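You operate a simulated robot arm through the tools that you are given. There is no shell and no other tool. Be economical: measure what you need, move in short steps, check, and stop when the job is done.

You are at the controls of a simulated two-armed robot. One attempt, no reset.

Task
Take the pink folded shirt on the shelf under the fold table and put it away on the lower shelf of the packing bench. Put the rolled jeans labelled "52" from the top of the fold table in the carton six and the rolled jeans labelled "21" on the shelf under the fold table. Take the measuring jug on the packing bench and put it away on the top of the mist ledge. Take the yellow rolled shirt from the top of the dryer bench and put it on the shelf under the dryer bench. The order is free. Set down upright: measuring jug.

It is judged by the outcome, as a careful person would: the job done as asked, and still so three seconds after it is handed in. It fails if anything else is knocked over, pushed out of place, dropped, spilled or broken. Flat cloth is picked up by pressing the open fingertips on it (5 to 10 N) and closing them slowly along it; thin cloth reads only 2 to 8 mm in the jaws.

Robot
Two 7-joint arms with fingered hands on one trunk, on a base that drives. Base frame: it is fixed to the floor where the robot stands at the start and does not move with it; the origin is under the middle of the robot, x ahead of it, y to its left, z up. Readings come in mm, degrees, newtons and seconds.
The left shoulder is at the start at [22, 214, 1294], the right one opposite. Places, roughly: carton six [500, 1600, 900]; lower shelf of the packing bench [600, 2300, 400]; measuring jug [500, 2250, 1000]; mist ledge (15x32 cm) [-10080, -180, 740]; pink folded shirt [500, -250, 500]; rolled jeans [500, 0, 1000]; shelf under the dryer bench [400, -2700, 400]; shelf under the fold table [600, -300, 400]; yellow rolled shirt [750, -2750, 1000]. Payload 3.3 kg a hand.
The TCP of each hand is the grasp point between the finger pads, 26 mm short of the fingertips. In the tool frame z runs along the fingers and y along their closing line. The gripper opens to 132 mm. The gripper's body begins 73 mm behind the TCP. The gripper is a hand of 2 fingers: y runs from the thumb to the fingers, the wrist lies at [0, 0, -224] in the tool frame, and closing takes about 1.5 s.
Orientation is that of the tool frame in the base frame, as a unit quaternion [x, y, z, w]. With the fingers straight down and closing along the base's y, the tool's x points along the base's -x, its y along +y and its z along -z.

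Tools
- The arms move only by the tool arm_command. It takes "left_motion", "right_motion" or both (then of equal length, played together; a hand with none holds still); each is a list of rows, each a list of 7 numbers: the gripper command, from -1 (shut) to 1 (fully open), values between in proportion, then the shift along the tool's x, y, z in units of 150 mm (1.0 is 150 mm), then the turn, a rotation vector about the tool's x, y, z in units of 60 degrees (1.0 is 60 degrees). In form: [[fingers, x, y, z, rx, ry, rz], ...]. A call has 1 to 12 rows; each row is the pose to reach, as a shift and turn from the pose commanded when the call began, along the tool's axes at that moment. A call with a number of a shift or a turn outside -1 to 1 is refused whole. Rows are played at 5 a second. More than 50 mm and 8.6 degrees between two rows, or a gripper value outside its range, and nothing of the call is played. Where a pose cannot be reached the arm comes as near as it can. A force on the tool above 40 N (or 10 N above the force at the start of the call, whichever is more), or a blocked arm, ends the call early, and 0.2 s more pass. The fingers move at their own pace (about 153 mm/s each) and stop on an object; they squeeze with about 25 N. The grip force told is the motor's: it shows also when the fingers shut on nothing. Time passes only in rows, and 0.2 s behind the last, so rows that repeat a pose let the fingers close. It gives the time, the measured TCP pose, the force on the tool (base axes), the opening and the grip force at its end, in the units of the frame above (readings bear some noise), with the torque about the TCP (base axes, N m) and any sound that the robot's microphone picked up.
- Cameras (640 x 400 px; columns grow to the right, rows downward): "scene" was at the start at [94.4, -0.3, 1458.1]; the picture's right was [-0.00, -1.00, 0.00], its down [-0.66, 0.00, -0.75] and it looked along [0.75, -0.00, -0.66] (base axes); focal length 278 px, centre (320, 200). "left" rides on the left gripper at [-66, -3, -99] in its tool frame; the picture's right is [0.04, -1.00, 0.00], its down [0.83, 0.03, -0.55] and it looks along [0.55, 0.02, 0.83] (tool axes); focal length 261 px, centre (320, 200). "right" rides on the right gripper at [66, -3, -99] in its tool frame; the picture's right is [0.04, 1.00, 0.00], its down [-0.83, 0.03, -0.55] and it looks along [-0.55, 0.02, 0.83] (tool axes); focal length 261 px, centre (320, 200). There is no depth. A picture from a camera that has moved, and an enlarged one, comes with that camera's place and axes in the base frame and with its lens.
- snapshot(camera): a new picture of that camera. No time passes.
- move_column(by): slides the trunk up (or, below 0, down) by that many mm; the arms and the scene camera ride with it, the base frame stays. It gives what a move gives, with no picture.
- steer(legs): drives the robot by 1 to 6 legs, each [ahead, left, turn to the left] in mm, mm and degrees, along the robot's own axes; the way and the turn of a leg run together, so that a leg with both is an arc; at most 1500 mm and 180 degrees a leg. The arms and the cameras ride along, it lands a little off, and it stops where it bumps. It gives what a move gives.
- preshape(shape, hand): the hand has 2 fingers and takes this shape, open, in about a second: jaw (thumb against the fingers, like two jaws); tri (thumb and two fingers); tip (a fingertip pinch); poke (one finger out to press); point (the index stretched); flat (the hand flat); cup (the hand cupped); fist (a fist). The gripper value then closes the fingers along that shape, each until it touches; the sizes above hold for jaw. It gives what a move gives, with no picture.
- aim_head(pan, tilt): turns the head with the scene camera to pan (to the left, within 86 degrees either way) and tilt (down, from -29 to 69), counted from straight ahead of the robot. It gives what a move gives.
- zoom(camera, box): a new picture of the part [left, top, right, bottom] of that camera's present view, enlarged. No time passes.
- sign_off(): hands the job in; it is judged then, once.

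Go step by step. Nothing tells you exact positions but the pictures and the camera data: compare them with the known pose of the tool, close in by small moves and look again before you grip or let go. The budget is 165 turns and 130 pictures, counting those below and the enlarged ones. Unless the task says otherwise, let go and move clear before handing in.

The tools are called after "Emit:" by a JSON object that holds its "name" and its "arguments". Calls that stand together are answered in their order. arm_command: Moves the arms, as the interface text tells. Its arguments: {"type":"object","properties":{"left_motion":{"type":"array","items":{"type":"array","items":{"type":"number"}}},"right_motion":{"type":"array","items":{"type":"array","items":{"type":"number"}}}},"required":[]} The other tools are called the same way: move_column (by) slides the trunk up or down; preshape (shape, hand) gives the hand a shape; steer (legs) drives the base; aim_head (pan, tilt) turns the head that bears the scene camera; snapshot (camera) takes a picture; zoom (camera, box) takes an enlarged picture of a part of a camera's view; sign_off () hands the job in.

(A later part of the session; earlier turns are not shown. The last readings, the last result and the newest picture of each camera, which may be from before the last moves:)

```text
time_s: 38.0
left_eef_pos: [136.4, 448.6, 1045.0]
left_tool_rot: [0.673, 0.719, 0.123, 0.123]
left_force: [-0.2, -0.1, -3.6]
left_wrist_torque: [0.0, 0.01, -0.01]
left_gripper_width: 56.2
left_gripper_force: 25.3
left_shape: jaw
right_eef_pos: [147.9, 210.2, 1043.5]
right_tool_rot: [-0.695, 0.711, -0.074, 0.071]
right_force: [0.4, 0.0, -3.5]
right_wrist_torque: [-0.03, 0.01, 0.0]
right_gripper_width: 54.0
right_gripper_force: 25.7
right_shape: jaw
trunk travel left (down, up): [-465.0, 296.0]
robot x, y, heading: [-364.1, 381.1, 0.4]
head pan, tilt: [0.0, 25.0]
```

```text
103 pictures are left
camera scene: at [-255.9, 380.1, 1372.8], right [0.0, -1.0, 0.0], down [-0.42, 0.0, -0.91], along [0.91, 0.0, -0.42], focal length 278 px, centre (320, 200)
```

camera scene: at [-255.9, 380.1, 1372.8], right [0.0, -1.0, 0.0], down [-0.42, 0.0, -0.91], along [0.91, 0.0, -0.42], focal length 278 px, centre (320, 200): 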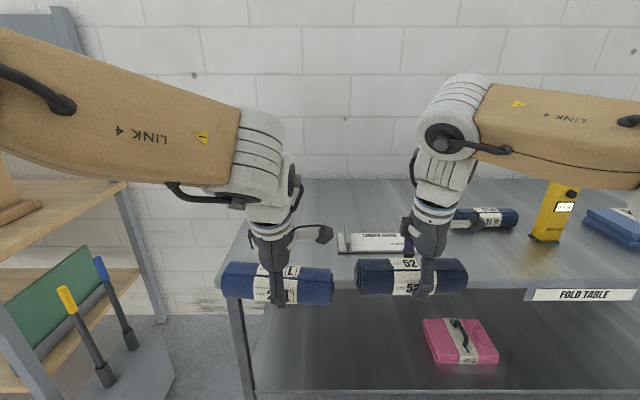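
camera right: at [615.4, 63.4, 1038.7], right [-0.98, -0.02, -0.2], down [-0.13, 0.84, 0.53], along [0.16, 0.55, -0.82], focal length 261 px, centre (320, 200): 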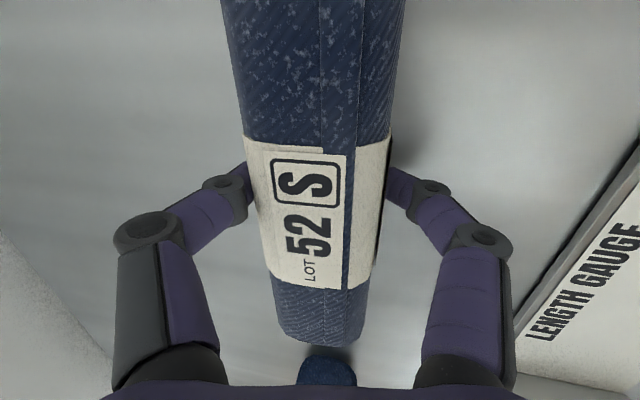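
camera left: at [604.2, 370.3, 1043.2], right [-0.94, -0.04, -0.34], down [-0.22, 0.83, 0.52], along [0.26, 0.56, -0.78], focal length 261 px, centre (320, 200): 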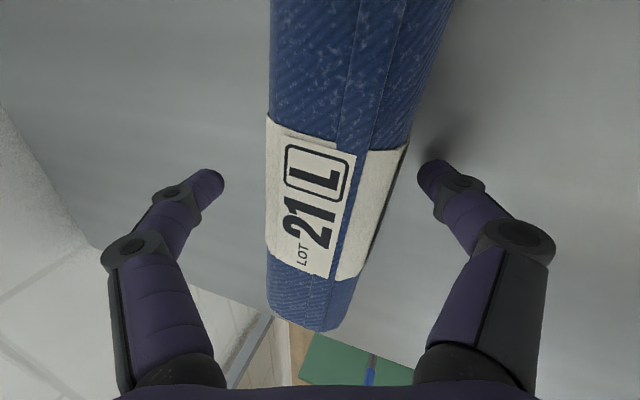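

The pink shirt has a strap handle, at about (470, −146) on the shelf. I'll shift right so the roll goes down around y≈220, well clear of the table leg, and lower the trunk.

Emit:
{"name": "steer", "arguments": {"legs": [[0, -230, 0]]}}

Emit:
{"name": "move_column", "arguments": {"by": -400}}

Emit:
{"name": "snapshot", "arguments": {"camera": "scene"}}

```text
time_s: 39.7
left_eef_pos: [134.1, 221.0, 1045.4]
left_tool_rot: [0.672, 0.719, 0.123, 0.123]
left_force: [0.0, -0.1, -2.9]
left_wrist_torque: [0.01, 0.0, 0.01]
left_gripper_width: 56.4
left_gripper_force: 24.8
left_shape: jaw
right_eef_pos: [148.5, -17.9, 1042.9]
right_tool_rot: [-0.695, 0.711, -0.074, 0.072]
right_force: [-0.4, -0.9, -2.7]
right_wrist_torque: [0.0, 0.02, -0.02]
right_gripper_width: 53.7
right_gripper_force: 24.9
right_shape: jaw
trunk travel left (down, up): [-465.0, 296.0]
robot x, y, heading: [-365.0, 151.4, 0.4]
head pan, tilt: [0.0, 25.0]
```

```text
time_s: 43.5
left_eef_pos: [134.7, 222.7, 646.7]
left_tool_rot: [0.672, 0.72, 0.123, 0.124]
left_force: [0.3, -0.8, -3.4]
left_wrist_torque: [-0.04, 0.02, 0.03]
left_gripper_width: 56.5
left_gripper_force: 25.1
left_shape: jaw
right_eef_pos: [147.9, -16.8, 643.5]
right_tool_rot: [-0.696, 0.711, -0.073, 0.072]
right_force: [-0.7, 0.7, -3.3]
right_wrist_torque: [-0.01, -0.04, 0.05]
right_gripper_width: 53.8
right_gripper_force: 25.1
right_shape: jaw
trunk travel left (down, up): [-65.0, 696.0]
robot x, y, heading: [-365.8, 153.2, -0.2]
head pan, tilt: [0.0, 25.0]
```

```text
102 pictures are left
camera scene: at [-158.6, 152.4, 963.5], right [0.0, -1.0, 0.0], down [-0.42, 0.0, -0.91], along [0.91, 0.0, -0.42], focal length 278 px, centre (320, 200)
```

scene: 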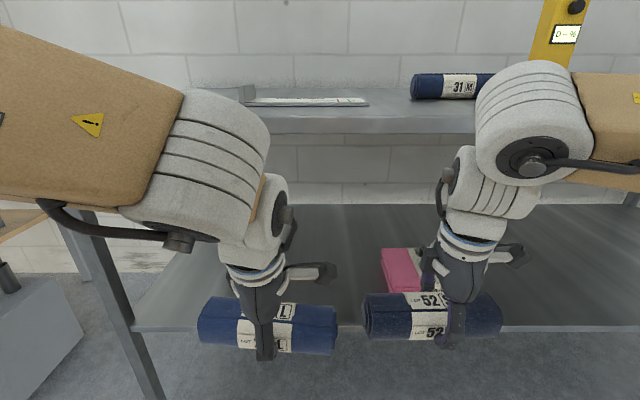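

Shelf front edge is at z≈413 and the table's lower lip at z≈871. I'll lower fully, drop the left hand, and tuck the right hand back so only the left goes under the table.

Emit:
{"name": "move_column", "arguments": {"by": -60}}

Emit:
{"name": "arm_command", "arguments": {"left_motion": [[-1, 0, -0.045, 0.125, 0, 0, 0], [-1, 0, -0.09, 0.25, 0, 0, 0], [-1, 0, -0.135, 0.375, 0, 0, 0], [-1, 0, -0.18, 0.5, 0, 0, 0], [-1, 0, -0.18, 0.5, 0, 0, 0], [-1, 0, -0.18, 0.5, 0, 0, 0]], "right_motion": [[-1, 0, 0.16, -0.03, 0, 0, 0], [-1, 0, 0.32, -0.07, 0, 0, 0], [-1, 0, 0.48, -0.1, 0, 0, 0], [-1, 0, 0.64, -0.14, 0, 0, 0], [-1, 0, 0.8, -0.17, 0, 0, 0], [-1, 0, 0.98, -0.21, 0, 0, 0]]}}

Emit:
{"name": "snapshot", "arguments": {"camera": "scene"}}

```text
time_s: 44.5
left_eef_pos: [135.3, 221.5, 585.9]
left_tool_rot: [0.672, 0.72, 0.123, 0.124]
left_force: [-0.4, 0.5, -3.5]
left_wrist_torque: [-0.02, -0.01, 0.03]
left_gripper_width: 56.5
left_gripper_force: 25.2
left_shape: jaw
right_eef_pos: [147.7, -17.4, 583.9]
right_tool_rot: [-0.696, 0.711, -0.073, 0.072]
right_force: [0.7, 0.3, -3.6]
right_wrist_torque: [-0.03, 0.0, -0.01]
right_gripper_width: 53.5
right_gripper_force: 24.8
right_shape: jaw
trunk travel left (down, up): [-5.0, 756.0]
robot x, y, heading: [-363.9, 150.8, 0.2]
head pan, tilt: [0.0, 25.0]
```

```text
time_s: 46.0
left_eef_pos: [135.5, 220.2, 505.0]
left_tool_rot: [0.672, 0.72, 0.123, 0.123]
left_force: [0.2, -0.3, -4.0]
left_wrist_torque: [-0.02, -0.01, 0.0]
left_gripper_width: 56.7
left_gripper_force: 24.9
left_shape: jaw
right_eef_pos: [-2.7, -13.3, 583.4]
right_tool_rot: [-0.695, 0.712, -0.073, 0.071]
right_force: [0.3, -0.6, -4.1]
right_wrist_torque: [0.0, 0.02, -0.02]
right_gripper_width: 53.9
right_gripper_force: 25.0
right_shape: jaw
trunk travel left (down, up): [-5.0, 756.0]
robot x, y, heading: [-362.6, 154.6, 0.0]
head pan, tilt: [0.0, 25.0]
```

```text
101 pictures are left
camera scene: at [-133.3, 152.4, 899.0], right [0.0, -1.0, 0.0], down [-0.42, 0.0, -0.91], along [0.91, 0.0, -0.42], focal length 278 px, centre (320, 200)
```

scene: 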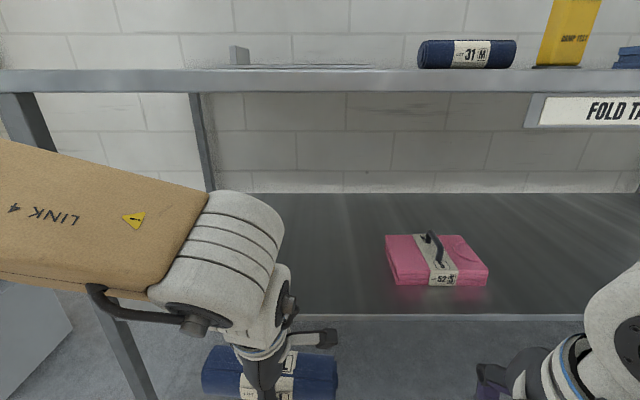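

The shelf is clear at y≈220. I'll lower the left hand a little more and drive forward about 262 mm under the table.

Emit:
{"name": "arm_command", "arguments": {"left_motion": [[-1, 0, -0.03, 0.07, 0, 0, 0], [-1, 0, -0.057, 0.15, 0, 0, 0], [-1, 0, -0.057, 0.15, 0, 0, 0]]}}

Emit:
{"name": "steer", "arguments": {"legs": [[150, 0, 0]]}}

Emit:
{"name": "snapshot", "arguments": {"camera": "scene"}}

Emit:
{"name": "snapshot", "arguments": {"camera": "left"}}

```text
time_s: 46.8
left_eef_pos: [133.5, 220.7, 480.6]
left_tool_rot: [0.672, 0.72, 0.122, 0.123]
left_force: [-0.3, -0.7, -3.2]
left_wrist_torque: [-0.02, 0.01, 0.05]
left_gripper_width: 56.2
left_gripper_force: 25.0
left_shape: jaw
right_eef_pos: [-2.5, -14.2, 582.8]
right_tool_rot: [-0.696, 0.711, -0.072, 0.071]
right_force: [-0.4, -0.5, -4.3]
right_wrist_torque: [-0.02, -0.01, 0.03]
right_gripper_width: 53.8
right_gripper_force: 25.5
right_shape: jaw
trunk travel left (down, up): [-5.0, 756.0]
robot x, y, heading: [-364.5, 151.7, 0.1]
head pan, tilt: [0.0, 25.0]
```

```text
time_s: 48.1
left_eef_pos: [284.3, 219.7, 482.0]
left_tool_rot: [0.673, 0.719, 0.124, 0.124]
left_force: [0.0, -1.0, -3.6]
left_wrist_torque: [0.0, 0.01, 0.0]
left_gripper_width: 56.4
left_gripper_force: 24.8
left_shape: jaw
right_eef_pos: [147.5, -15.4, 584.2]
right_tool_rot: [-0.695, 0.712, -0.073, 0.072]
right_force: [0.5, -0.4, -4.0]
right_wrist_torque: [-0.04, 0.0, 0.0]
right_gripper_width: 53.7
right_gripper_force: 24.5
right_shape: jaw
trunk travel left (down, up): [-5.0, 756.0]
robot x, y, heading: [-215.4, 153.6, -0.1]
head pan, tilt: [0.0, 25.0]
```

```text
100 pictures are left
camera scene: at [17.0, 151.9, 899.1], right [0.0, -1.0, 0.0], down [-0.42, 0.0, -0.91], along [0.91, 0.0, -0.42], focal length 278 px, centre (320, 200)
```

scene: 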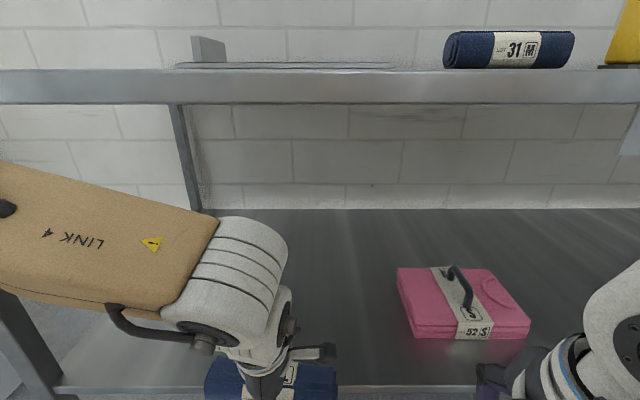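

```text
99 pictures are left
camera left: at [252.7, 151.3, 575.7], right [-0.94, -0.02, -0.34], down [-0.21, 0.83, 0.52], along [0.27, 0.56, -0.78], focal length 261 px, centre (320, 200)
```

left: 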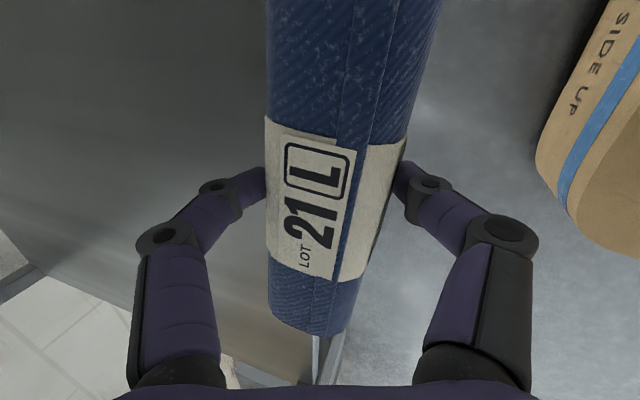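

Emit:
{"name": "steer", "arguments": {"legs": [[112, 0, 0]]}}

Emit:
{"name": "snapshot", "arguments": {"camera": "left"}}

Emit:
{"name": "snapshot", "arguments": {"camera": "scene"}}

```text
time_s: 49.4
left_eef_pos: [380.8, 220.3, 479.3]
left_tool_rot: [0.675, 0.718, 0.123, 0.12]
left_force: [0.6, -0.3, -3.9]
left_wrist_torque: [-0.03, 0.04, 0.02]
left_gripper_width: 56.4
left_gripper_force: 25.1
left_shape: jaw
right_eef_pos: [246.1, -13.7, 584.6]
right_tool_rot: [-0.697, 0.71, -0.075, 0.072]
right_force: [0.1, 0.0, -4.1]
right_wrist_torque: [0.01, -0.01, 0.03]
right_gripper_width: 53.6
right_gripper_force: 25.8
right_shape: jaw
trunk travel left (down, up): [-5.0, 756.0]
robot x, y, heading: [-111.3, 153.0, 0.1]
head pan, tilt: [0.0, 25.0]
stopped in leg 1: the robot was blocked; the commanded pose is now the measured one
```

```text
98 pictures are left
camera left: at [349.0, 151.7, 573.1], right [-0.94, -0.02, -0.34], down [-0.2, 0.83, 0.53], along [0.27, 0.56, -0.78], focal length 261 px, centre (320, 200)
```

left: 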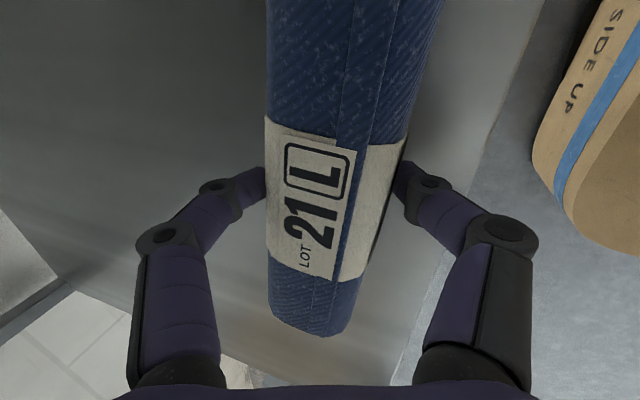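

```text
97 pictures are left
camera scene: at [115.4, 153.5, 900.2], right [0.0, -1.0, 0.0], down [-0.42, 0.0, -0.91], along [0.91, 0.0, -0.42], focal length 278 px, centre (320, 200)
```

scene: 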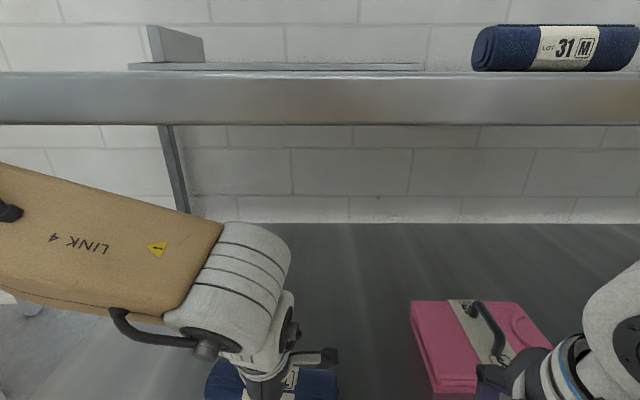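

The body touched at robot x≈−111, leaving the roll already over the shelf. I'll back off 8 mm, reach a bit further, and lower the roll until it rests.

Emit:
{"name": "steer", "arguments": {"legs": [[-8, 0, 0]]}}

Emit:
{"name": "arm_command", "arguments": {"left_motion": [[-1, 0, 0.08, 0.03, 0, 0, 0], [-1, 0, 0.157, 0.057, 0, 0, 0], [-1, 0, 0.14, 0.1, 0, 0, 0], [-1, 0, 0.123, 0.151, 0, 0, 0], [-1, 0, 0.123, 0.151, 0, 0, 0]]}}

Emit:
{"name": "snapshot", "arguments": {"camera": "left"}}

```text
time_s: 50.1
left_eef_pos: [376.2, 218.9, 477.8]
left_tool_rot: [0.676, 0.717, 0.121, 0.119]
left_force: [0.0, 0.1, -2.5]
left_wrist_torque: [0.0, 0.0, 0.04]
left_gripper_width: 56.3
left_gripper_force: 25.3
left_shape: jaw
right_eef_pos: [242.1, -14.1, 582.7]
right_tool_rot: [-0.695, 0.711, -0.073, 0.071]
right_force: [-0.5, 0.2, -3.7]
right_wrist_torque: [-0.05, 0.05, -0.01]
right_gripper_width: 53.9
right_gripper_force: 25.1
right_shape: jaw
trunk travel left (down, up): [-5.0, 756.0]
robot x, y, heading: [-120.7, 151.3, -0.1]
head pan, tilt: [0.0, 25.0]
```

```text
time_s: 51.3
left_eef_pos: [401.0, 220.3, 465.4]
left_tool_rot: [0.675, 0.717, 0.123, 0.122]
left_force: [-6.8, 1.8, 27.2]
left_wrist_torque: [-0.01, 0.3, -0.05]
left_gripper_width: 56.4
left_gripper_force: 25.1
left_shape: jaw
right_eef_pos: [240.2, -14.6, 583.6]
right_tool_rot: [-0.696, 0.711, -0.074, 0.071]
right_force: [0.1, -0.5, -3.0]
right_wrist_torque: [0.0, 0.0, 0.0]
right_gripper_width: 53.9
right_gripper_force: 25.4
right_shape: jaw
trunk travel left (down, up): [-5.0, 756.0]
robot x, y, heading: [-123.9, 149.1, 0.1]
head pan, tilt: [0.0, 25.0]
```

```text
96 pictures are left
camera left: at [369.0, 151.9, 559.4], right [-0.94, -0.02, -0.34], down [-0.21, 0.83, 0.52], along [0.27, 0.56, -0.78], focal length 261 px, centre (320, 200)
```

left: 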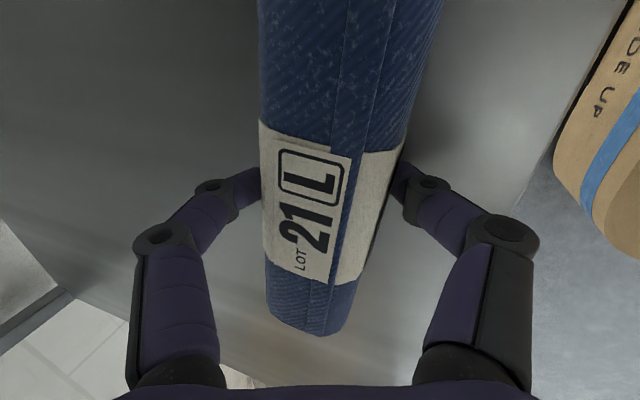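

The roll is resting on the shelf (27 N). I'll ease off, open, and withdraw.

Emit:
{"name": "arm_command", "arguments": {"left_motion": [[-0.2, 0, 0, -0.02, 0, 0, 0], [0, 0, 0, -0.02, 0, 0, 0], [0.2, 0, 0, -0.03, 0, 0, 0], [0.4, 0, 0, -0.05, 0, 0, 0], [0.4, 0, 0, -0.2, 0, 0, 0], [0.4, 0, 0, -0.4, 0, 0, 0], [0.4, 0, 0, -0.5, 0, 0, 0]]}}

Emit:
{"name": "snapshot", "arguments": {"camera": "left"}}

```text
time_s: 52.9
left_eef_pos: [375.9, 219.2, 532.2]
left_tool_rot: [0.676, 0.717, 0.122, 0.119]
left_force: [0.6, 0.0, 0.1]
left_wrist_torque: [0.04, 0.02, 0.02]
left_gripper_width: 92.2
left_gripper_force: 0.2
left_shape: jaw
right_eef_pos: [241.9, -14.1, 582.6]
right_tool_rot: [-0.696, 0.711, -0.072, 0.072]
right_force: [-0.5, -0.3, -2.8]
right_wrist_torque: [-0.01, 0.02, 0.01]
right_gripper_width: 53.8
right_gripper_force: 25.5
right_shape: jaw
trunk travel left (down, up): [-5.0, 756.0]
robot x, y, heading: [-120.9, 155.8, 0.1]
head pan, tilt: [0.0, 25.0]
```

```text
95 pictures are left
camera left: at [344.0, 149.8, 625.8], right [-0.94, -0.02, -0.34], down [-0.2, 0.83, 0.53], along [0.27, 0.56, -0.78], focal length 261 px, centre (320, 200)
```

left: 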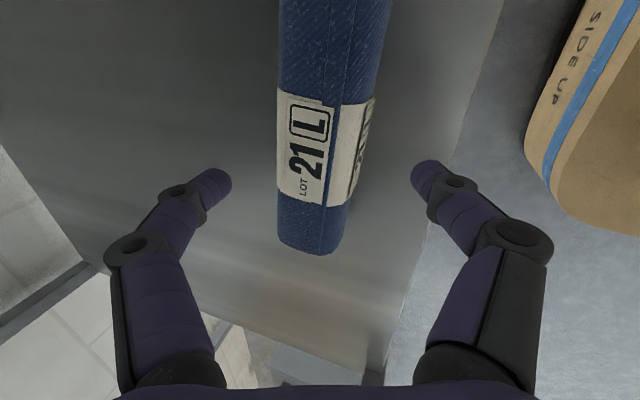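

Roll 21 rests on the shelf. Next is the pink shirt: back out, slide right, and turn the left hand so it closes along y on the handle.

Emit:
{"name": "steer", "arguments": {"legs": [[-260, 0, 0], [0, -360, 0]]}}

Emit:
{"name": "arm_command", "arguments": {"left_motion": [[1, 0, 0, 0, 0, 0, -0.13], [1, 0, 0, 0, 0, 0, -0.26], [1, 0, 0, 0, 0, 0, -0.39], [1, 0, 0, 0, 0, 0, -0.52], [1, 0, 0, 0, 0, 0, -0.65], [1, 0, 0, 0, 0, 0, -0.78], [1, 0, 0, 0, 0, 0, -0.91], [1, 0, 0, 0, 0, 0, -1]]}}

Emit:
{"name": "arm_command", "arguments": {"left_motion": [[1, 0, 0, 0, 0, 0, -0.12], [1, 0, 0, 0, 0, 0, -0.25], [1, 0, 0, 0, 0, 0, -0.36], [1, 0, 0, 0, 0, 0, -0.47], [1, 0, 0, 0, 0, 0, -0.47]]}}

Emit:
{"name": "snapshot", "arguments": {"camera": "scene"}}

```text
time_s: 56.7
left_eef_pos: [119.1, -139.2, 532.4]
left_tool_rot: [0.675, 0.718, 0.121, 0.12]
left_force: [-1.1, 0.0, -0.3]
left_wrist_torque: [0.03, 0.02, 0.0]
left_gripper_width: 91.9
left_gripper_force: 0.0
left_shape: jaw
right_eef_pos: [-15.1, -373.5, 583.0]
right_tool_rot: [-0.697, 0.71, -0.072, 0.072]
right_force: [-0.2, 0.0, -3.8]
right_wrist_torque: [0.02, 0.01, 0.0]
right_gripper_width: 53.8
right_gripper_force: 25.1
right_shape: jaw
trunk travel left (down, up): [-5.0, 756.0]
robot x, y, heading: [-377.7, -208.5, 0.4]
head pan, tilt: [0.0, 25.0]
```

```text
time_s: 58.5
left_eef_pos: [117.8, -139.7, 530.8]
left_tool_rot: [0.224, 0.96, 0.045, 0.164]
left_force: [0.5, -0.3, -0.6]
left_wrist_torque: [0.0, 0.02, -0.02]
left_gripper_width: 131.7
left_gripper_force: 0.0
left_shape: jaw
right_eef_pos: [-14.8, -374.1, 583.0]
right_tool_rot: [-0.697, 0.71, -0.072, 0.07]
right_force: [0.8, -0.5, -3.5]
right_wrist_torque: [-0.04, -0.02, -0.04]
right_gripper_width: 53.7
right_gripper_force: 24.4
right_shape: jaw
trunk travel left (down, up): [-5.0, 756.0]
robot x, y, heading: [-375.7, -205.6, 0.1]
head pan, tilt: [0.0, 25.0]
```

```text
time_s: 59.7
left_eef_pos: [118.9, -140.0, 530.9]
left_tool_rot: [-0.016, 0.985, 0.005, 0.17]
left_force: [-0.3, 0.4, 1.0]
left_wrist_torque: [-0.01, 0.03, 0.0]
left_gripper_width: 132.0
left_gripper_force: 0.0
left_shape: jaw
right_eef_pos: [-15.1, -372.3, 583.7]
right_tool_rot: [-0.697, 0.71, -0.073, 0.071]
right_force: [0.2, 0.4, -3.0]
right_wrist_torque: [-0.03, -0.03, 0.0]
right_gripper_width: 53.6
right_gripper_force: 24.5
right_shape: jaw
trunk travel left (down, up): [-5.0, 756.0]
robot x, y, heading: [-377.1, -208.4, 0.2]
head pan, tilt: [0.0, 25.0]
```

```text
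94 pictures are left
camera scene: at [-145.1, -207.1, 899.1], right [0.0, -1.0, 0.0], down [-0.42, 0.0, -0.91], along [0.91, 0.0, -0.42], focal length 278 px, centre (320, 200)
```

scene: 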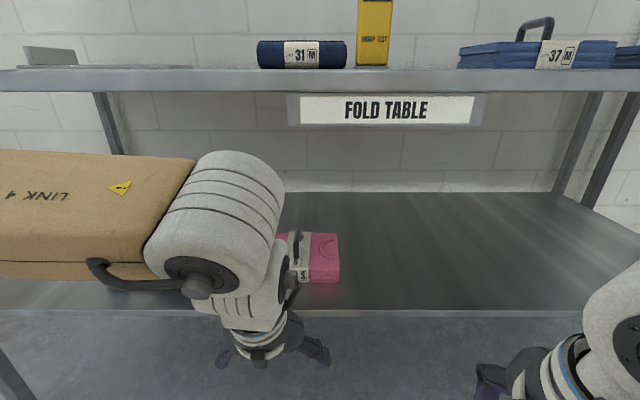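

Emit:
{"name": "arm_command", "arguments": {"left_motion": [[1, 0, 0, 0, 0, -0.1, 0], [1, 0, 0, 0, 0, -0.2, 0], [1, 0, 0, 0, 0, -0.3, 0], [1, 0, 0, 0, 0, -0.4, 0], [1, 0, 0, 0, 0, -0.5, 0.02], [1, 0, 0, 0, 0, -0.5, 0.02]]}}

Emit:
{"name": "steer", "arguments": {"legs": [[240, 0, 0]]}}

Emit:
{"name": "snapshot", "arguments": {"camera": "scene"}}

Emit:
{"name": "snapshot", "arguments": {"camera": "left"}}

```text
time_s: 61.1
left_eef_pos: [118.8, -140.0, 530.9]
left_tool_rot: [-0.003, 0.908, 0.01, 0.42]
left_force: [0.3, 0.5, 0.2]
left_wrist_torque: [0.04, -0.01, 0.01]
left_gripper_width: 131.9
left_gripper_force: 0.1
left_shape: jaw
right_eef_pos: [-15.1, -371.7, 583.5]
right_tool_rot: [-0.697, 0.71, -0.073, 0.071]
right_force: [-0.2, -0.5, -4.0]
right_wrist_torque: [0.01, 0.0, 0.02]
right_gripper_width: 54.0
right_gripper_force: 25.0
right_shape: jaw
trunk travel left (down, up): [-5.0, 756.0]
robot x, y, heading: [-376.9, -212.3, 0.1]
head pan, tilt: [0.0, 25.0]
```

```text
time_s: 62.8
left_eef_pos: [352.9, -138.5, 531.5]
left_tool_rot: [-0.004, 0.908, 0.011, 0.419]
left_force: [0.1, 0.1, 0.8]
left_wrist_torque: [0.02, 0.02, -0.01]
left_gripper_width: 131.8
left_gripper_force: 0.0
left_shape: jaw
right_eef_pos: [221.4, -372.1, 583.7]
right_tool_rot: [-0.697, 0.71, -0.073, 0.072]
right_force: [-0.4, 0.1, -3.4]
right_wrist_torque: [-0.02, -0.01, 0.01]
right_gripper_width: 53.9
right_gripper_force: 24.7
right_shape: jaw
trunk travel left (down, up): [-5.0, 756.0]
robot x, y, heading: [-143.9, -205.7, 0.3]
head pan, tilt: [0.0, 25.0]
```

```text
93 pictures are left
camera scene: at [90.3, -205.9, 899.1], right [0.0, -1.0, 0.0], down [-0.42, 0.0, -0.91], along [0.91, 0.0, -0.42], focal length 278 px, centre (320, 200)
```

scene: 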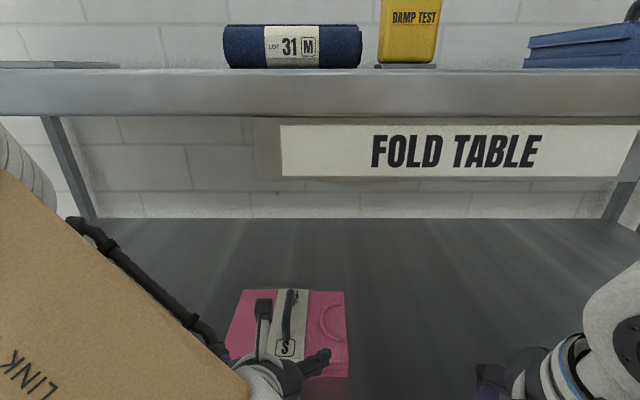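

```text
92 pictures are left
camera left: at [321.3, -144.9, 646.9], right [-0.01, -1.0, -0.05], down [-0.96, 0.02, -0.28], along [0.28, 0.04, -0.96], focal length 261 px, centre (320, 200)
```

left: 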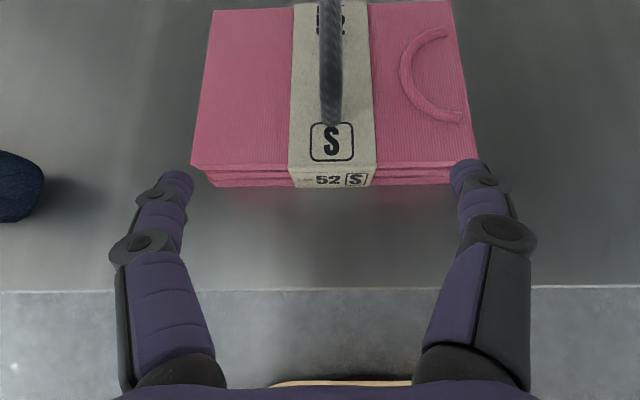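

Clear view: the handle runs along x, centred near (486, −146), shirt top z≈460. I'll move in above it.

Emit:
{"name": "steer", "arguments": {"legs": [[22, 0, 0]]}}

Emit:
{"name": "arm_command", "arguments": {"left_motion": [[1, -0.11, -0.02, 0.13, 0, 0, 0], [1, -0.22, -0.047, 0.26, 0, 0, 0], [1, -0.34, -0.047, 0.4, 0, 0, 0], [1, -0.455, -0.047, 0.53, 0, 0, 0], [1, -0.455, -0.047, 0.53, 0, 0, 0]]}}

Emit:
{"name": "snapshot", "arguments": {"camera": "left"}}

Emit:
{"name": "snapshot", "arguments": {"camera": "scene"}}

```text
time_s: 63.6
left_eef_pos: [375.6, -138.1, 531.7]
left_tool_rot: [-0.004, 0.908, 0.011, 0.419]
left_force: [-0.3, -0.5, 0.1]
left_wrist_torque: [0.03, 0.01, -0.01]
left_gripper_width: 131.9
left_gripper_force: 0.1
left_shape: jaw
right_eef_pos: [242.4, -371.6, 583.2]
right_tool_rot: [-0.698, 0.709, -0.072, 0.071]
right_force: [-0.5, 0.6, -3.6]
right_wrist_torque: [-0.04, 0.0, 0.02]
right_gripper_width: 53.8
right_gripper_force: 24.7
right_shape: jaw
trunk travel left (down, up): [-5.0, 756.0]
robot x, y, heading: [-117.0, -208.4, 0.3]
head pan, tilt: [0.0, 25.0]
```

```text
time_s: 64.8
left_eef_pos: [481.9, -142.2, 530.7]
left_tool_rot: [-0.004, 0.908, 0.011, 0.419]
left_force: [0.4, 0.6, 0.1]
left_wrist_torque: [-0.01, 0.0, -0.01]
left_gripper_width: 131.9
left_gripper_force: 0.0
left_shape: jaw
right_eef_pos: [242.8, -371.5, 584.2]
right_tool_rot: [-0.697, 0.71, -0.071, 0.072]
right_force: [-0.1, -0.4, -4.2]
right_wrist_torque: [-0.02, -0.03, 0.0]
right_gripper_width: 53.8
right_gripper_force: 25.4
right_shape: jaw
trunk travel left (down, up): [-5.0, 756.0]
robot x, y, heading: [-120.6, -209.3, 0.5]
head pan, tilt: [0.0, 25.0]
```

```text
91 pictures are left
camera left: at [448.5, -148.8, 646.5], right [-0.01, -1.0, -0.05], down [-0.96, 0.02, -0.28], along [0.28, 0.04, -0.96], focal length 261 px, centre (320, 200)
```

left: 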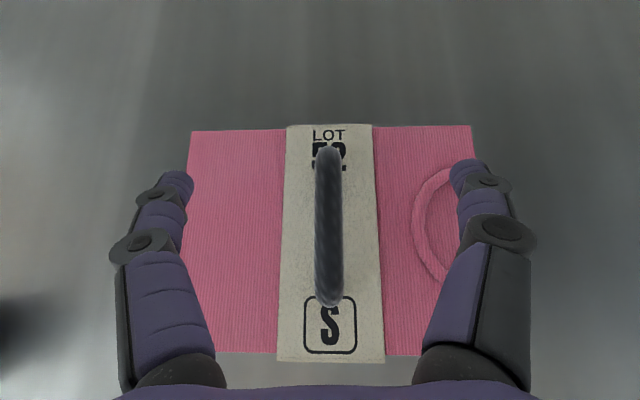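

```text
90 pictures are left
camera scene: at [112.4, -205.7, 899.1], right [0.0, -1.0, 0.0], down [-0.42, 0.0, -0.91], along [0.91, 0.0, -0.42], focal length 278 px, centre (320, 200)
```

scene: 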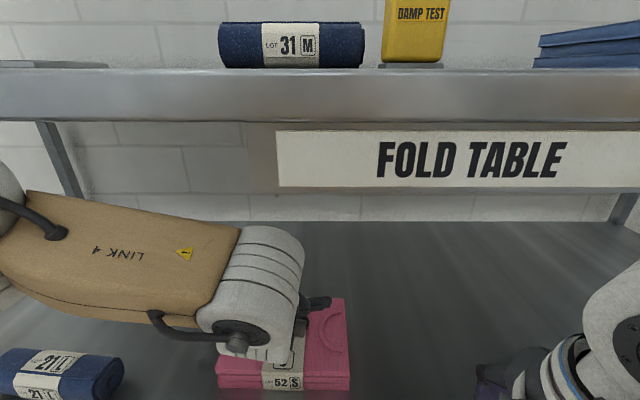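

Emit:
{"name": "arm_command", "arguments": {"left_motion": [[0.6, 0.065, -0.03, 0.07, 0, 0, 0], [0.4, 0.129, -0.03, 0.137, 0, 0, 0], [0, 0.129, -0.03, 0.137, 0, 0, 0], [-0.5, 0.129, -0.03, 0.137, 0, 0, 0], [-1, 0.129, -0.03, 0.137, 0, 0, 0], [-1, 0.129, -0.03, 0.137, 0, 0, 0], [-1, 0.129, -0.03, 0.137, 0, 0, 0], [-1, 0.129, -0.03, 0.137, 0, 0, 0]]}}

Emit:
{"name": "snapshot", "arguments": {"camera": "left"}}

```text
time_s: 66.6
left_eef_pos: [483.9, -147.6, 502.3]
left_tool_rot: [-0.004, 0.907, 0.011, 0.42]
left_force: [-0.3, 0.1, -2.7]
left_wrist_torque: [-0.01, 0.05, 0.01]
left_gripper_width: 0.0
left_gripper_force: 24.8
left_shape: jaw
right_eef_pos: [242.3, -371.1, 583.4]
right_tool_rot: [-0.698, 0.709, -0.072, 0.071]
right_force: [0.1, 0.3, -3.7]
right_wrist_torque: [0.01, -0.02, 0.0]
right_gripper_width: 53.8
right_gripper_force: 24.4
right_shape: jaw
trunk travel left (down, up): [-5.0, 756.0]
robot x, y, heading: [-119.3, -210.5, 0.1]
head pan, tilt: [0.0, 25.0]
```

```text
89 pictures are left
camera left: at [451.0, -153.9, 617.3], right [-0.01, -1.0, -0.05], down [-0.96, 0.02, -0.28], along [0.28, 0.04, -0.96], focal length 261 px, centre (320, 200)
```

left: 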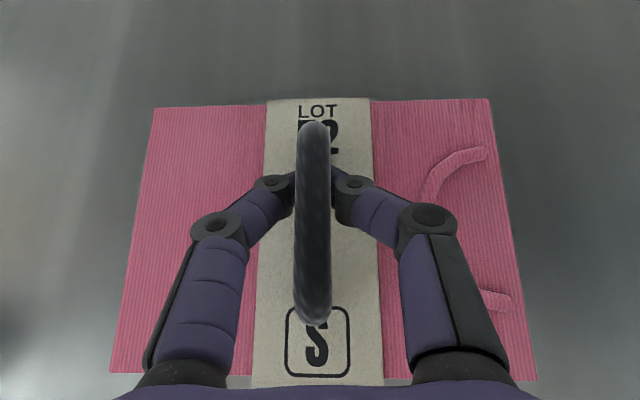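

The fingers shut beneath the handle bar rather than on it. I'll open, raise about 18 mm, and close again.

Emit:
{"name": "arm_command", "arguments": {"left_motion": [[-0.3, 0, 0, 0, 0, 0, 0], [0, 0, 0, 0, 0, 0, 0], [0, -0.045, 0, -0.04, 0, 0, 0], [0, -0.091, 0, -0.078, 0, 0, 0], [-0.5, -0.091, 0, -0.078, 0, 0, 0], [-1, -0.091, 0, -0.078, 0, 0, 0], [-1, -0.091, 0, -0.078, 0, 0, 0], [-1, -0.091, 0, -0.078, 0, 0, 0], [-1, -0.091, 0, -0.078, 0, 0, 0]]}}

Emit:
{"name": "snapshot", "arguments": {"camera": "left"}}

```text
time_s: 68.6
left_eef_pos: [483.7, -147.7, 523.3]
left_tool_rot: [-0.004, 0.907, 0.01, 0.42]
left_force: [3.3, -0.2, 7.2]
left_wrist_torque: [0.02, -0.18, -0.03]
left_gripper_width: 5.1
left_gripper_force: 24.4
left_shape: jaw
right_eef_pos: [242.3, -371.4, 583.4]
right_tool_rot: [-0.697, 0.71, -0.073, 0.071]
right_force: [-0.7, 0.3, -3.4]
right_wrist_torque: [-0.02, 0.04, 0.0]
right_gripper_width: 53.7
right_gripper_force: 24.6
right_shape: jaw
trunk travel left (down, up): [-5.0, 756.0]
robot x, y, heading: [-118.3, -203.2, 0.2]
head pan, tilt: [0.0, 25.0]
```

```text
88 pictures are left
camera left: at [450.7, -154.5, 638.1], right [-0.01, -1.0, -0.05], down [-0.96, 0.02, -0.28], along [0.28, 0.04, -0.96], focal length 261 px, centre (320, 200)
```

left: 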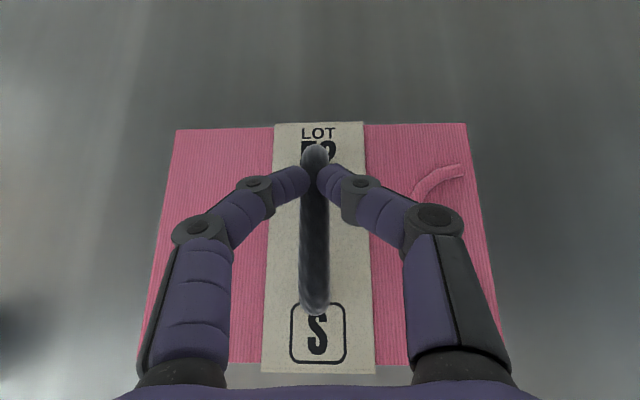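

Emit:
{"name": "arm_command", "arguments": {"left_motion": [[-0.5, 0, 0, 0, 0, 0, 0], [0, 0, 0, 0, 0, 0, 0], [0, 0, 0, -0.05, 0, 0, 0], [0, 0, 0, -0.1, 0, 0, 0], [-0.5, 0, 0, -0.1, 0, 0, 0], [-1, 0, 0, -0.1, 0, 0, 0], [-1, 0, 0, -0.1, 0, 0, 0], [-1, 0, 0, -0.1, 0, 0, 0], [-1, 0, 0, -0.1, 0, 0, 0]]}}

Emit:
{"name": "snapshot", "arguments": {"camera": "left"}}

```text
time_s: 70.6
left_eef_pos: [472.1, -147.5, 531.6]
left_tool_rot: [-0.004, 0.907, 0.011, 0.42]
left_force: [-0.4, 1.0, 2.3]
left_wrist_torque: [0.01, -0.03, 0.05]
left_gripper_width: 0.0
left_gripper_force: 24.7
left_shape: jaw
right_eef_pos: [242.4, -371.7, 584.3]
right_tool_rot: [-0.698, 0.709, -0.072, 0.071]
right_force: [0.6, -0.1, -3.4]
right_wrist_torque: [0.02, -0.02, -0.02]
right_gripper_width: 54.0
right_gripper_force: 25.1
right_shape: jaw
trunk travel left (down, up): [-5.0, 756.0]
robot x, y, heading: [-116.9, -204.1, 0.4]
head pan, tilt: [0.0, 25.0]
```

```text
87 pictures are left
camera left: at [440.1, -155.2, 647.1], right [-0.01, -1.0, -0.05], down [-0.96, 0.02, -0.28], along [0.28, 0.04, -0.96], focal length 261 px, centre (320, 200)
```

left: 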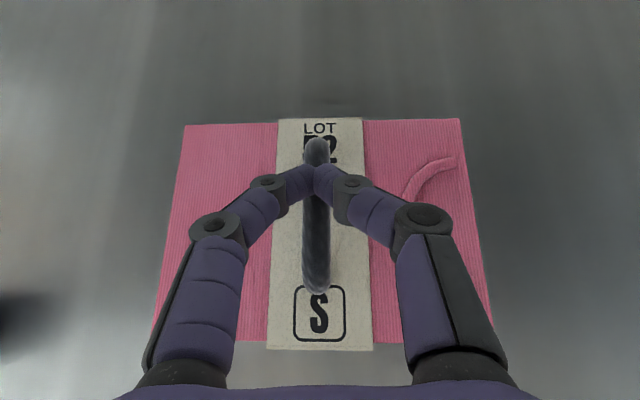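

The bar apex is between those two heights, about z≈511. I'll open and put the pads right on it.

Emit:
{"name": "arm_command", "arguments": {"left_motion": [[-0.5, 0, 0, 0, 0, 0, 0], [0, 0, 0, 0, 0, 0, 0], [0, 0.03, 0, 0.07, 0, 0, 0], [0, 0.056, 0, 0.135, 0, 0, 0], [-0.5, 0.056, 0, 0.135, 0, 0, 0], [-0.8, 0.056, 0, 0.135, 0, 0, 0], [-1, 0.056, 0, 0.135, 0, 0, 0], [-1, 0.056, 0, 0.135, 0, 0, 0], [-1, 0.056, 0, 0.135, 0, 0, 0]]}}

Emit:
{"name": "snapshot", "arguments": {"camera": "left"}}

```text
time_s: 72.6
left_eef_pos: [482.2, -147.3, 512.6]
left_tool_rot: [-0.004, 0.908, 0.011, 0.42]
left_force: [0.5, 0.2, 0.6]
left_wrist_torque: [0.03, 0.04, 0.01]
left_gripper_width: 10.3
left_gripper_force: 25.1
left_shape: jaw
right_eef_pos: [242.8, -370.6, 582.9]
right_tool_rot: [-0.697, 0.71, -0.072, 0.07]
right_force: [0.3, 0.1, -3.0]
right_wrist_torque: [-0.05, 0.01, 0.02]
right_gripper_width: 53.9
right_gripper_force: 24.9
right_shape: jaw
trunk travel left (down, up): [-5.0, 756.0]
robot x, y, heading: [-122.4, -207.9, 0.1]
head pan, tilt: [0.0, 25.0]
```

```text
86 pictures are left
camera left: at [449.3, -154.2, 627.7], right [-0.01, -1.0, -0.05], down [-0.96, 0.02, -0.28], along [0.28, 0.04, -0.96], focal length 261 px, centre (320, 200)
```

left: 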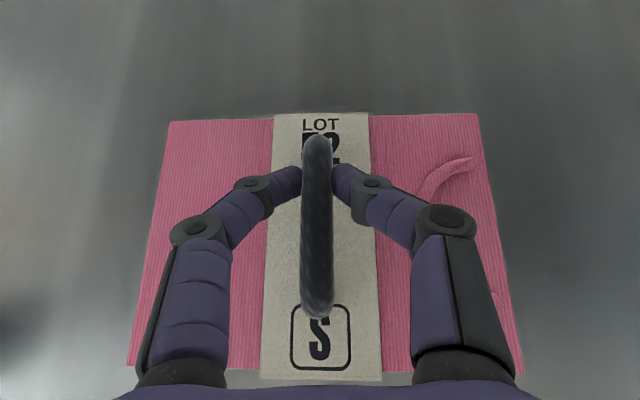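

Solid grip (10 mm) on the handle bar. Lift and check.

Emit:
{"name": "arm_command", "arguments": {"left_motion": [[-1, -0.05, 0, -0.043, 0, 0, 0], [-1, -0.1, 0, -0.087, 0, 0, 0], [-1, -0.15, 0, -0.13, 0, 0, 0], [-1, -0.2, 0, -0.173, 0, 0, 0], [-1, -0.25, 0, -0.217, 0, 0, 0], [-1, -0.25, 0, -0.217, 0, 0, 0]]}}

Emit:
{"name": "snapshot", "arguments": {"camera": "scene"}}

```text
time_s: 74.0
left_eef_pos: [482.4, -148.6, 561.3]
left_tool_rot: [-0.004, 0.908, 0.01, 0.419]
left_force: [0.5, 0.0, -2.0]
left_wrist_torque: [0.01, -0.01, 0.02]
left_gripper_width: 10.3
left_gripper_force: 25.0
left_shape: jaw
right_eef_pos: [242.6, -371.4, 583.1]
right_tool_rot: [-0.697, 0.71, -0.072, 0.071]
right_force: [0.3, -0.1, -3.5]
right_wrist_torque: [-0.01, -0.01, 0.02]
right_gripper_width: 54.0
right_gripper_force: 24.9
right_shape: jaw
trunk travel left (down, up): [-5.0, 756.0]
robot x, y, heading: [-117.9, -207.5, 0.2]
head pan, tilt: [0.0, 25.0]
```

```text
85 pictures are left
camera scene: at [112.5, -205.7, 899.0], right [0.0, -1.0, 0.0], down [-0.42, 0.0, -0.91], along [0.91, 0.0, -0.42], focal length 278 px, centre (320, 200)
```

scene: 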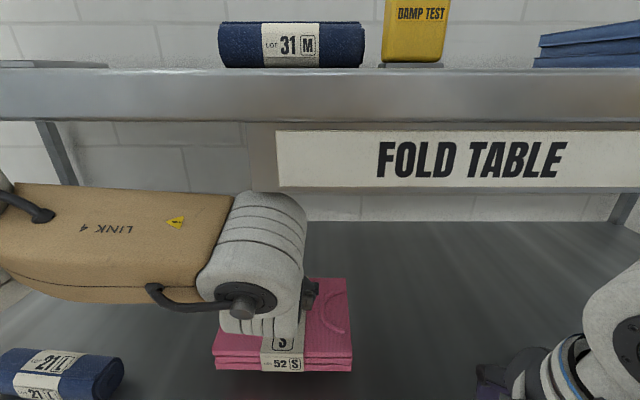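

The shirt is lifted level. I'll back out and travel left, then look at the packing bench.

Emit:
{"name": "steer", "arguments": {"legs": [[-420, 0, 0], [0, 1200, 0]]}}

Emit:
{"name": "aim_head", "arguments": {"pan": 25, "tilt": 15}}

Emit:
{"name": "snapshot", "arguments": {"camera": "scene"}}

```text
time_s: 82.3
left_eef_pos: [56.8, 1044.8, 560.9]
left_tool_rot: [-0.001, 0.907, 0.009, 0.42]
left_force: [0.4, 1.2, -2.9]
left_wrist_torque: [-0.02, 0.01, -0.01]
left_gripper_width: 10.4
left_gripper_force: 25.1
left_shape: jaw
right_eef_pos: [-183.4, 823.1, 583.9]
right_tool_rot: [-0.695, 0.712, -0.074, 0.07]
right_force: [0.0, 0.9, -2.8]
right_wrist_torque: [0.0, 0.04, 0.01]
right_gripper_width: 53.5
right_gripper_force: 24.8
right_shape: jaw
trunk travel left (down, up): [-5.0, 756.0]
robot x, y, heading: [-545.7, 989.7, -0.1]
head pan, tilt: [0.0, 25.0]
```

```text
time_s: 83.2
left_eef_pos: [57.7, 1044.8, 562.5]
left_tool_rot: [-0.002, 0.908, 0.01, 0.419]
left_force: [0.0, 0.9, -1.6]
left_wrist_torque: [0.02, -0.01, 0.01]
left_gripper_width: 10.3
left_gripper_force: 24.7
left_shape: jaw
right_eef_pos: [-183.1, 822.7, 582.5]
right_tool_rot: [-0.695, 0.712, -0.073, 0.072]
right_force: [-0.4, -0.7, -3.6]
right_wrist_torque: [-0.01, 0.05, -0.01]
right_gripper_width: 53.7
right_gripper_force: 25.0
right_shape: jaw
trunk travel left (down, up): [-5.0, 756.0]
robot x, y, heading: [-546.1, 990.9, -0.2]
head pan, tilt: [25.0, 15.0]
```

```text
84 pictures are left
camera scene: at [-319.8, 1029.4, 915.2], right [0.42, -0.91, 0.0], down [-0.24, -0.11, -0.97], along [0.88, 0.41, -0.26], focal length 278 px, centre (320, 200)
```

scene: 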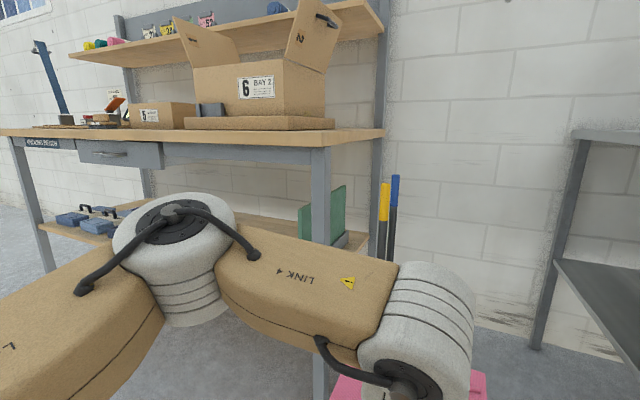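

Emit:
{"name": "steer", "arguments": {"legs": [[0, 900, 0]]}}

Emit:
{"name": "aim_head", "arguments": {"pan": 0, "tilt": 15}}

Emit:
{"name": "snapshot", "arguments": {"camera": "scene"}}

```text
time_s: 87.9
left_eef_pos: [65.7, 1926.8, 562.2]
left_tool_rot: [0.005, 0.908, 0.006, 0.419]
left_force: [0.3, 0.2, -1.3]
left_wrist_torque: [0.02, -0.01, 0.02]
left_gripper_width: 9.9
left_gripper_force: 24.4
left_shape: jaw
right_eef_pos: [-178.1, 1707.5, 582.9]
right_tool_rot: [-0.691, 0.716, -0.072, 0.069]
right_force: [0.8, 0.0, -3.7]
right_wrist_torque: [-0.02, 0.04, -0.01]
right_gripper_width: 53.8
right_gripper_force: 25.1
right_shape: jaw
trunk travel left (down, up): [-5.0, 756.0]
robot x, y, heading: [-535.8, 1884.4, -0.8]
head pan, tilt: [25.0, 15.0]
```

```text
time_s: 88.8
left_eef_pos: [66.2, 1926.4, 561.9]
left_tool_rot: [0.005, 0.907, 0.007, 0.42]
left_force: [0.3, 0.1, -3.0]
left_wrist_torque: [0.01, -0.01, -0.03]
left_gripper_width: 10.2
left_gripper_force: 25.3
left_shape: jaw
right_eef_pos: [-177.6, 1707.1, 583.9]
right_tool_rot: [-0.691, 0.716, -0.074, 0.069]
right_force: [0.8, 0.2, -3.4]
right_wrist_torque: [-0.01, 0.02, 0.03]
right_gripper_width: 53.7
right_gripper_force: 25.0
right_shape: jaw
trunk travel left (down, up): [-5.0, 756.0]
robot x, y, heading: [-541.2, 1882.4, -0.8]
head pan, tilt: [0.0, 15.0]
```

```text
83 pictures are left
camera scene: at [-303.3, 1876.1, 915.2], right [-0.01, -1.0, 0.0], down [-0.26, 0.0, -0.97], along [0.97, -0.01, -0.26], focal length 278 px, centre (320, 200)
```

scene: 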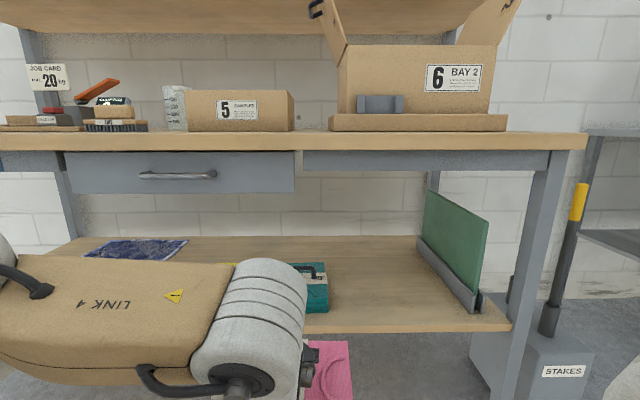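

The packing bench lower shelf is free between the teal box (y>1845) and the green board (y<1445). I'll set the shirt at about (475, 1700), lowering the hand slightly and tucking the right hand back further first.

Emit:
{"name": "arm_command", "arguments": {"left_motion": [[-1, 0.025, 0, 0.022, 0, 0, 0], [-1, 0.05, 0, 0.043, 0, 0, 0], [-1, 0.076, 0, 0.065, 0, 0, 0], [-1, 0.076, 0, 0.065, 0, 0, 0]], "right_motion": [[-1, 0, 0.13, -0.028, 0, 0, 0], [-1, 0, 0.26, -0.056, 0, 0, 0], [-1, 0, 0.39, -0.084, 0, 0, 0], [-1, 0, 0.39, -0.084, 0, 0, 0]]}}

Emit:
{"name": "steer", "arguments": {"legs": [[0, -233, 0.8], [250, 0, 0]]}}

Emit:
{"name": "snapshot", "arguments": {"camera": "scene"}}

Emit:
{"name": "snapshot", "arguments": {"camera": "left"}}

```text
time_s: 89.8
left_eef_pos: [66.6, 1926.3, 548.3]
left_tool_rot: [0.005, 0.908, 0.007, 0.42]
left_force: [0.3, -0.5, -2.6]
left_wrist_torque: [0.02, 0.03, 0.04]
left_gripper_width: 10.3
left_gripper_force: 25.0
left_shape: jaw
right_eef_pos: [-220.3, 1722.4, 595.7]
right_tool_rot: [-0.691, 0.716, -0.075, 0.07]
right_force: [-0.6, 0.2, -3.2]
right_wrist_torque: [-0.01, 0.05, -0.02]
right_gripper_width: 54.1
right_gripper_force: 25.0
right_shape: jaw
right hand out of reach, approached as far as the arm can: row 2, 3, 4
trunk travel left (down, up): [-5.0, 756.0]
robot x, y, heading: [-536.3, 1877.9, -0.9]
head pan, tilt: [0.0, 15.0]
```

```text
time_s: 92.9
left_eef_pos: [310.9, 1702.5, 548.0]
left_tool_rot: [-0.001, 0.908, 0.01, 0.419]
left_force: [-0.6, -0.1, -2.0]
left_wrist_torque: [-0.01, 0.0, 0.04]
left_gripper_width: 10.2
left_gripper_force: 24.8
left_shape: jaw
right_eef_pos: [27.2, 1494.8, 596.1]
right_tool_rot: [-0.695, 0.712, -0.072, 0.07]
right_force: [-0.2, -0.7, -3.2]
right_wrist_torque: [-0.04, 0.02, -0.01]
right_gripper_width: 54.1
right_gripper_force: 25.1
right_shape: jaw
trunk travel left (down, up): [-5.0, 756.0]
robot x, y, heading: [-289.7, 1648.4, -0.1]
head pan, tilt: [0.0, 15.0]
```

```text
82 pictures are left
camera scene: at [-57.7, 1646.8, 915.3], right [0.0, -1.0, 0.0], down [-0.26, 0.0, -0.97], along [0.97, 0.0, -0.26], focal length 278 px, centre (320, 200)
```

scene: 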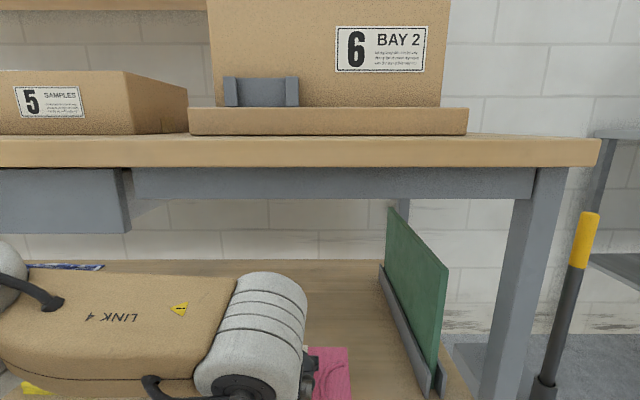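

```text
81 pictures are left
camera left: at [278.2, 1695.4, 662.7], right [-0.02, -1.0, -0.05], down [-0.96, 0.03, -0.28], along [0.28, 0.04, -0.96], focal length 261 px, centre (320, 200)
```

left: 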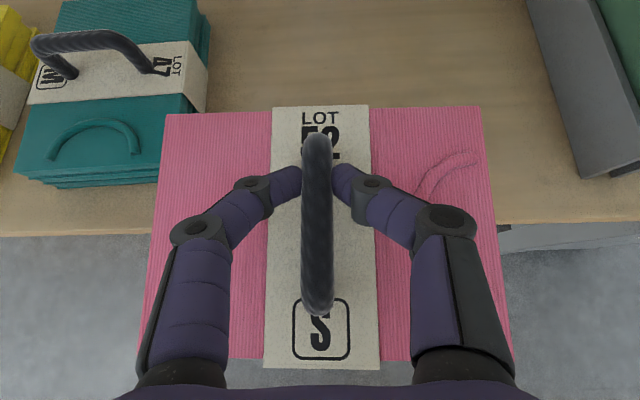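

The teal stack's edge is at y≈1810, so I'll shift 65 mm right and then go in about 155 mm.

Emit:
{"name": "steer", "arguments": {"legs": [[0, -66, 0], [152, 0, 0]]}}

Emit:
{"name": "snapshot", "arguments": {"camera": "left"}}

Emit:
{"name": "snapshot", "arguments": {"camera": "scene"}}

```text
time_s: 94.9
left_eef_pos: [460.1, 1635.2, 547.2]
left_tool_rot: [-0.001, 0.908, 0.009, 0.419]
left_force: [-0.1, 0.2, -1.8]
left_wrist_torque: [-0.03, -0.01, 0.0]
left_gripper_width: 10.5
left_gripper_force: 25.2
left_shape: jaw
right_eef_pos: [176.9, 1427.7, 595.6]
right_tool_rot: [-0.696, 0.711, -0.073, 0.07]
right_force: [-0.6, 0.3, -2.8]
right_wrist_torque: [0.0, 0.02, 0.0]
right_gripper_width: 53.8
right_gripper_force: 24.6
right_shape: jaw
trunk travel left (down, up): [-5.0, 756.0]
robot x, y, heading: [-141.9, 1582.7, -0.0]
head pan, tilt: [0.0, 15.0]
```

```text
80 pictures are left
camera left: at [428.3, 1628.3, 662.7], right [-0.02, -1.0, -0.05], down [-0.96, 0.03, -0.28], along [0.28, 0.04, -0.96], focal length 261 px, centre (320, 200)
```

left: 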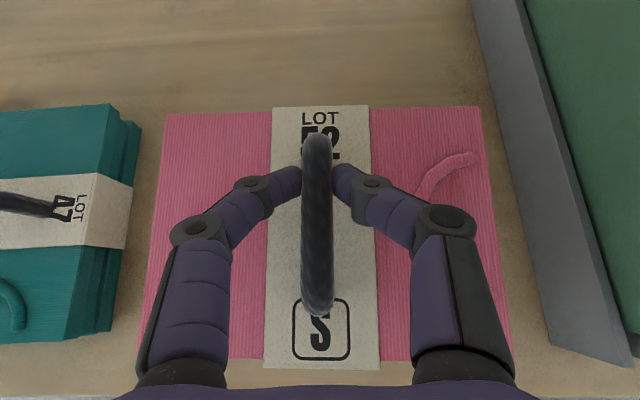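

```text
79 pictures are left
camera scene: at [92.4, 1579.6, 915.3], right [0.0, -1.0, 0.0], down [-0.26, 0.0, -0.97], along [0.97, 0.0, -0.26], focal length 278 px, centre (320, 200)
```

scene: 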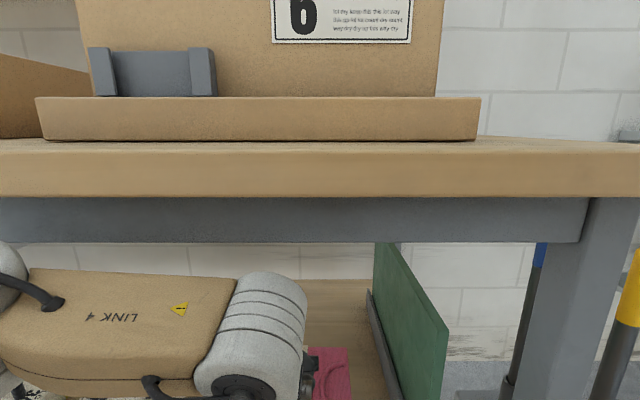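

Emit:
{"name": "arm_command", "arguments": {"left_motion": [[-1, 0.05, 0, 0.043, 0, 0, 0], [-1, 0.1, 0, 0.087, 0, 0, 0], [-1, 0.14, 0, 0.12, 0, 0, 0], [-1, 0.14, 0, 0.12, 0, 0, 0]]}}

Emit:
{"name": "snapshot", "arguments": {"camera": "left"}}

```text
time_s: 95.9
left_eef_pos: [461.0, 1635.5, 519.5]
left_tool_rot: [0.0, 0.908, 0.009, 0.419]
left_force: [0.5, 0.4, -1.9]
left_wrist_torque: [-0.01, -0.01, 0.01]
left_gripper_width: 10.3
left_gripper_force: 25.1
left_shape: jaw
right_eef_pos: [177.4, 1426.3, 595.7]
right_tool_rot: [-0.696, 0.711, -0.073, 0.071]
right_force: [-0.2, 0.0, -3.4]
right_wrist_torque: [0.01, -0.01, -0.02]
right_gripper_width: 53.7
right_gripper_force: 24.4
right_shape: jaw
trunk travel left (down, up): [-5.0, 756.0]
robot x, y, heading: [-142.6, 1579.6, -0.1]
head pan, tilt: [0.0, 15.0]
```

```text
78 pictures are left
camera left: at [428.2, 1627.8, 634.9], right [-0.02, -1.0, -0.05], down [-0.96, 0.03, -0.28], along [0.28, 0.04, -0.96], focal length 261 px, centre (320, 200)
```

left: 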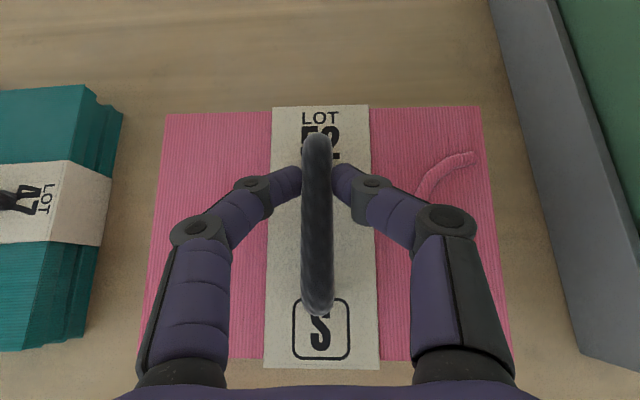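

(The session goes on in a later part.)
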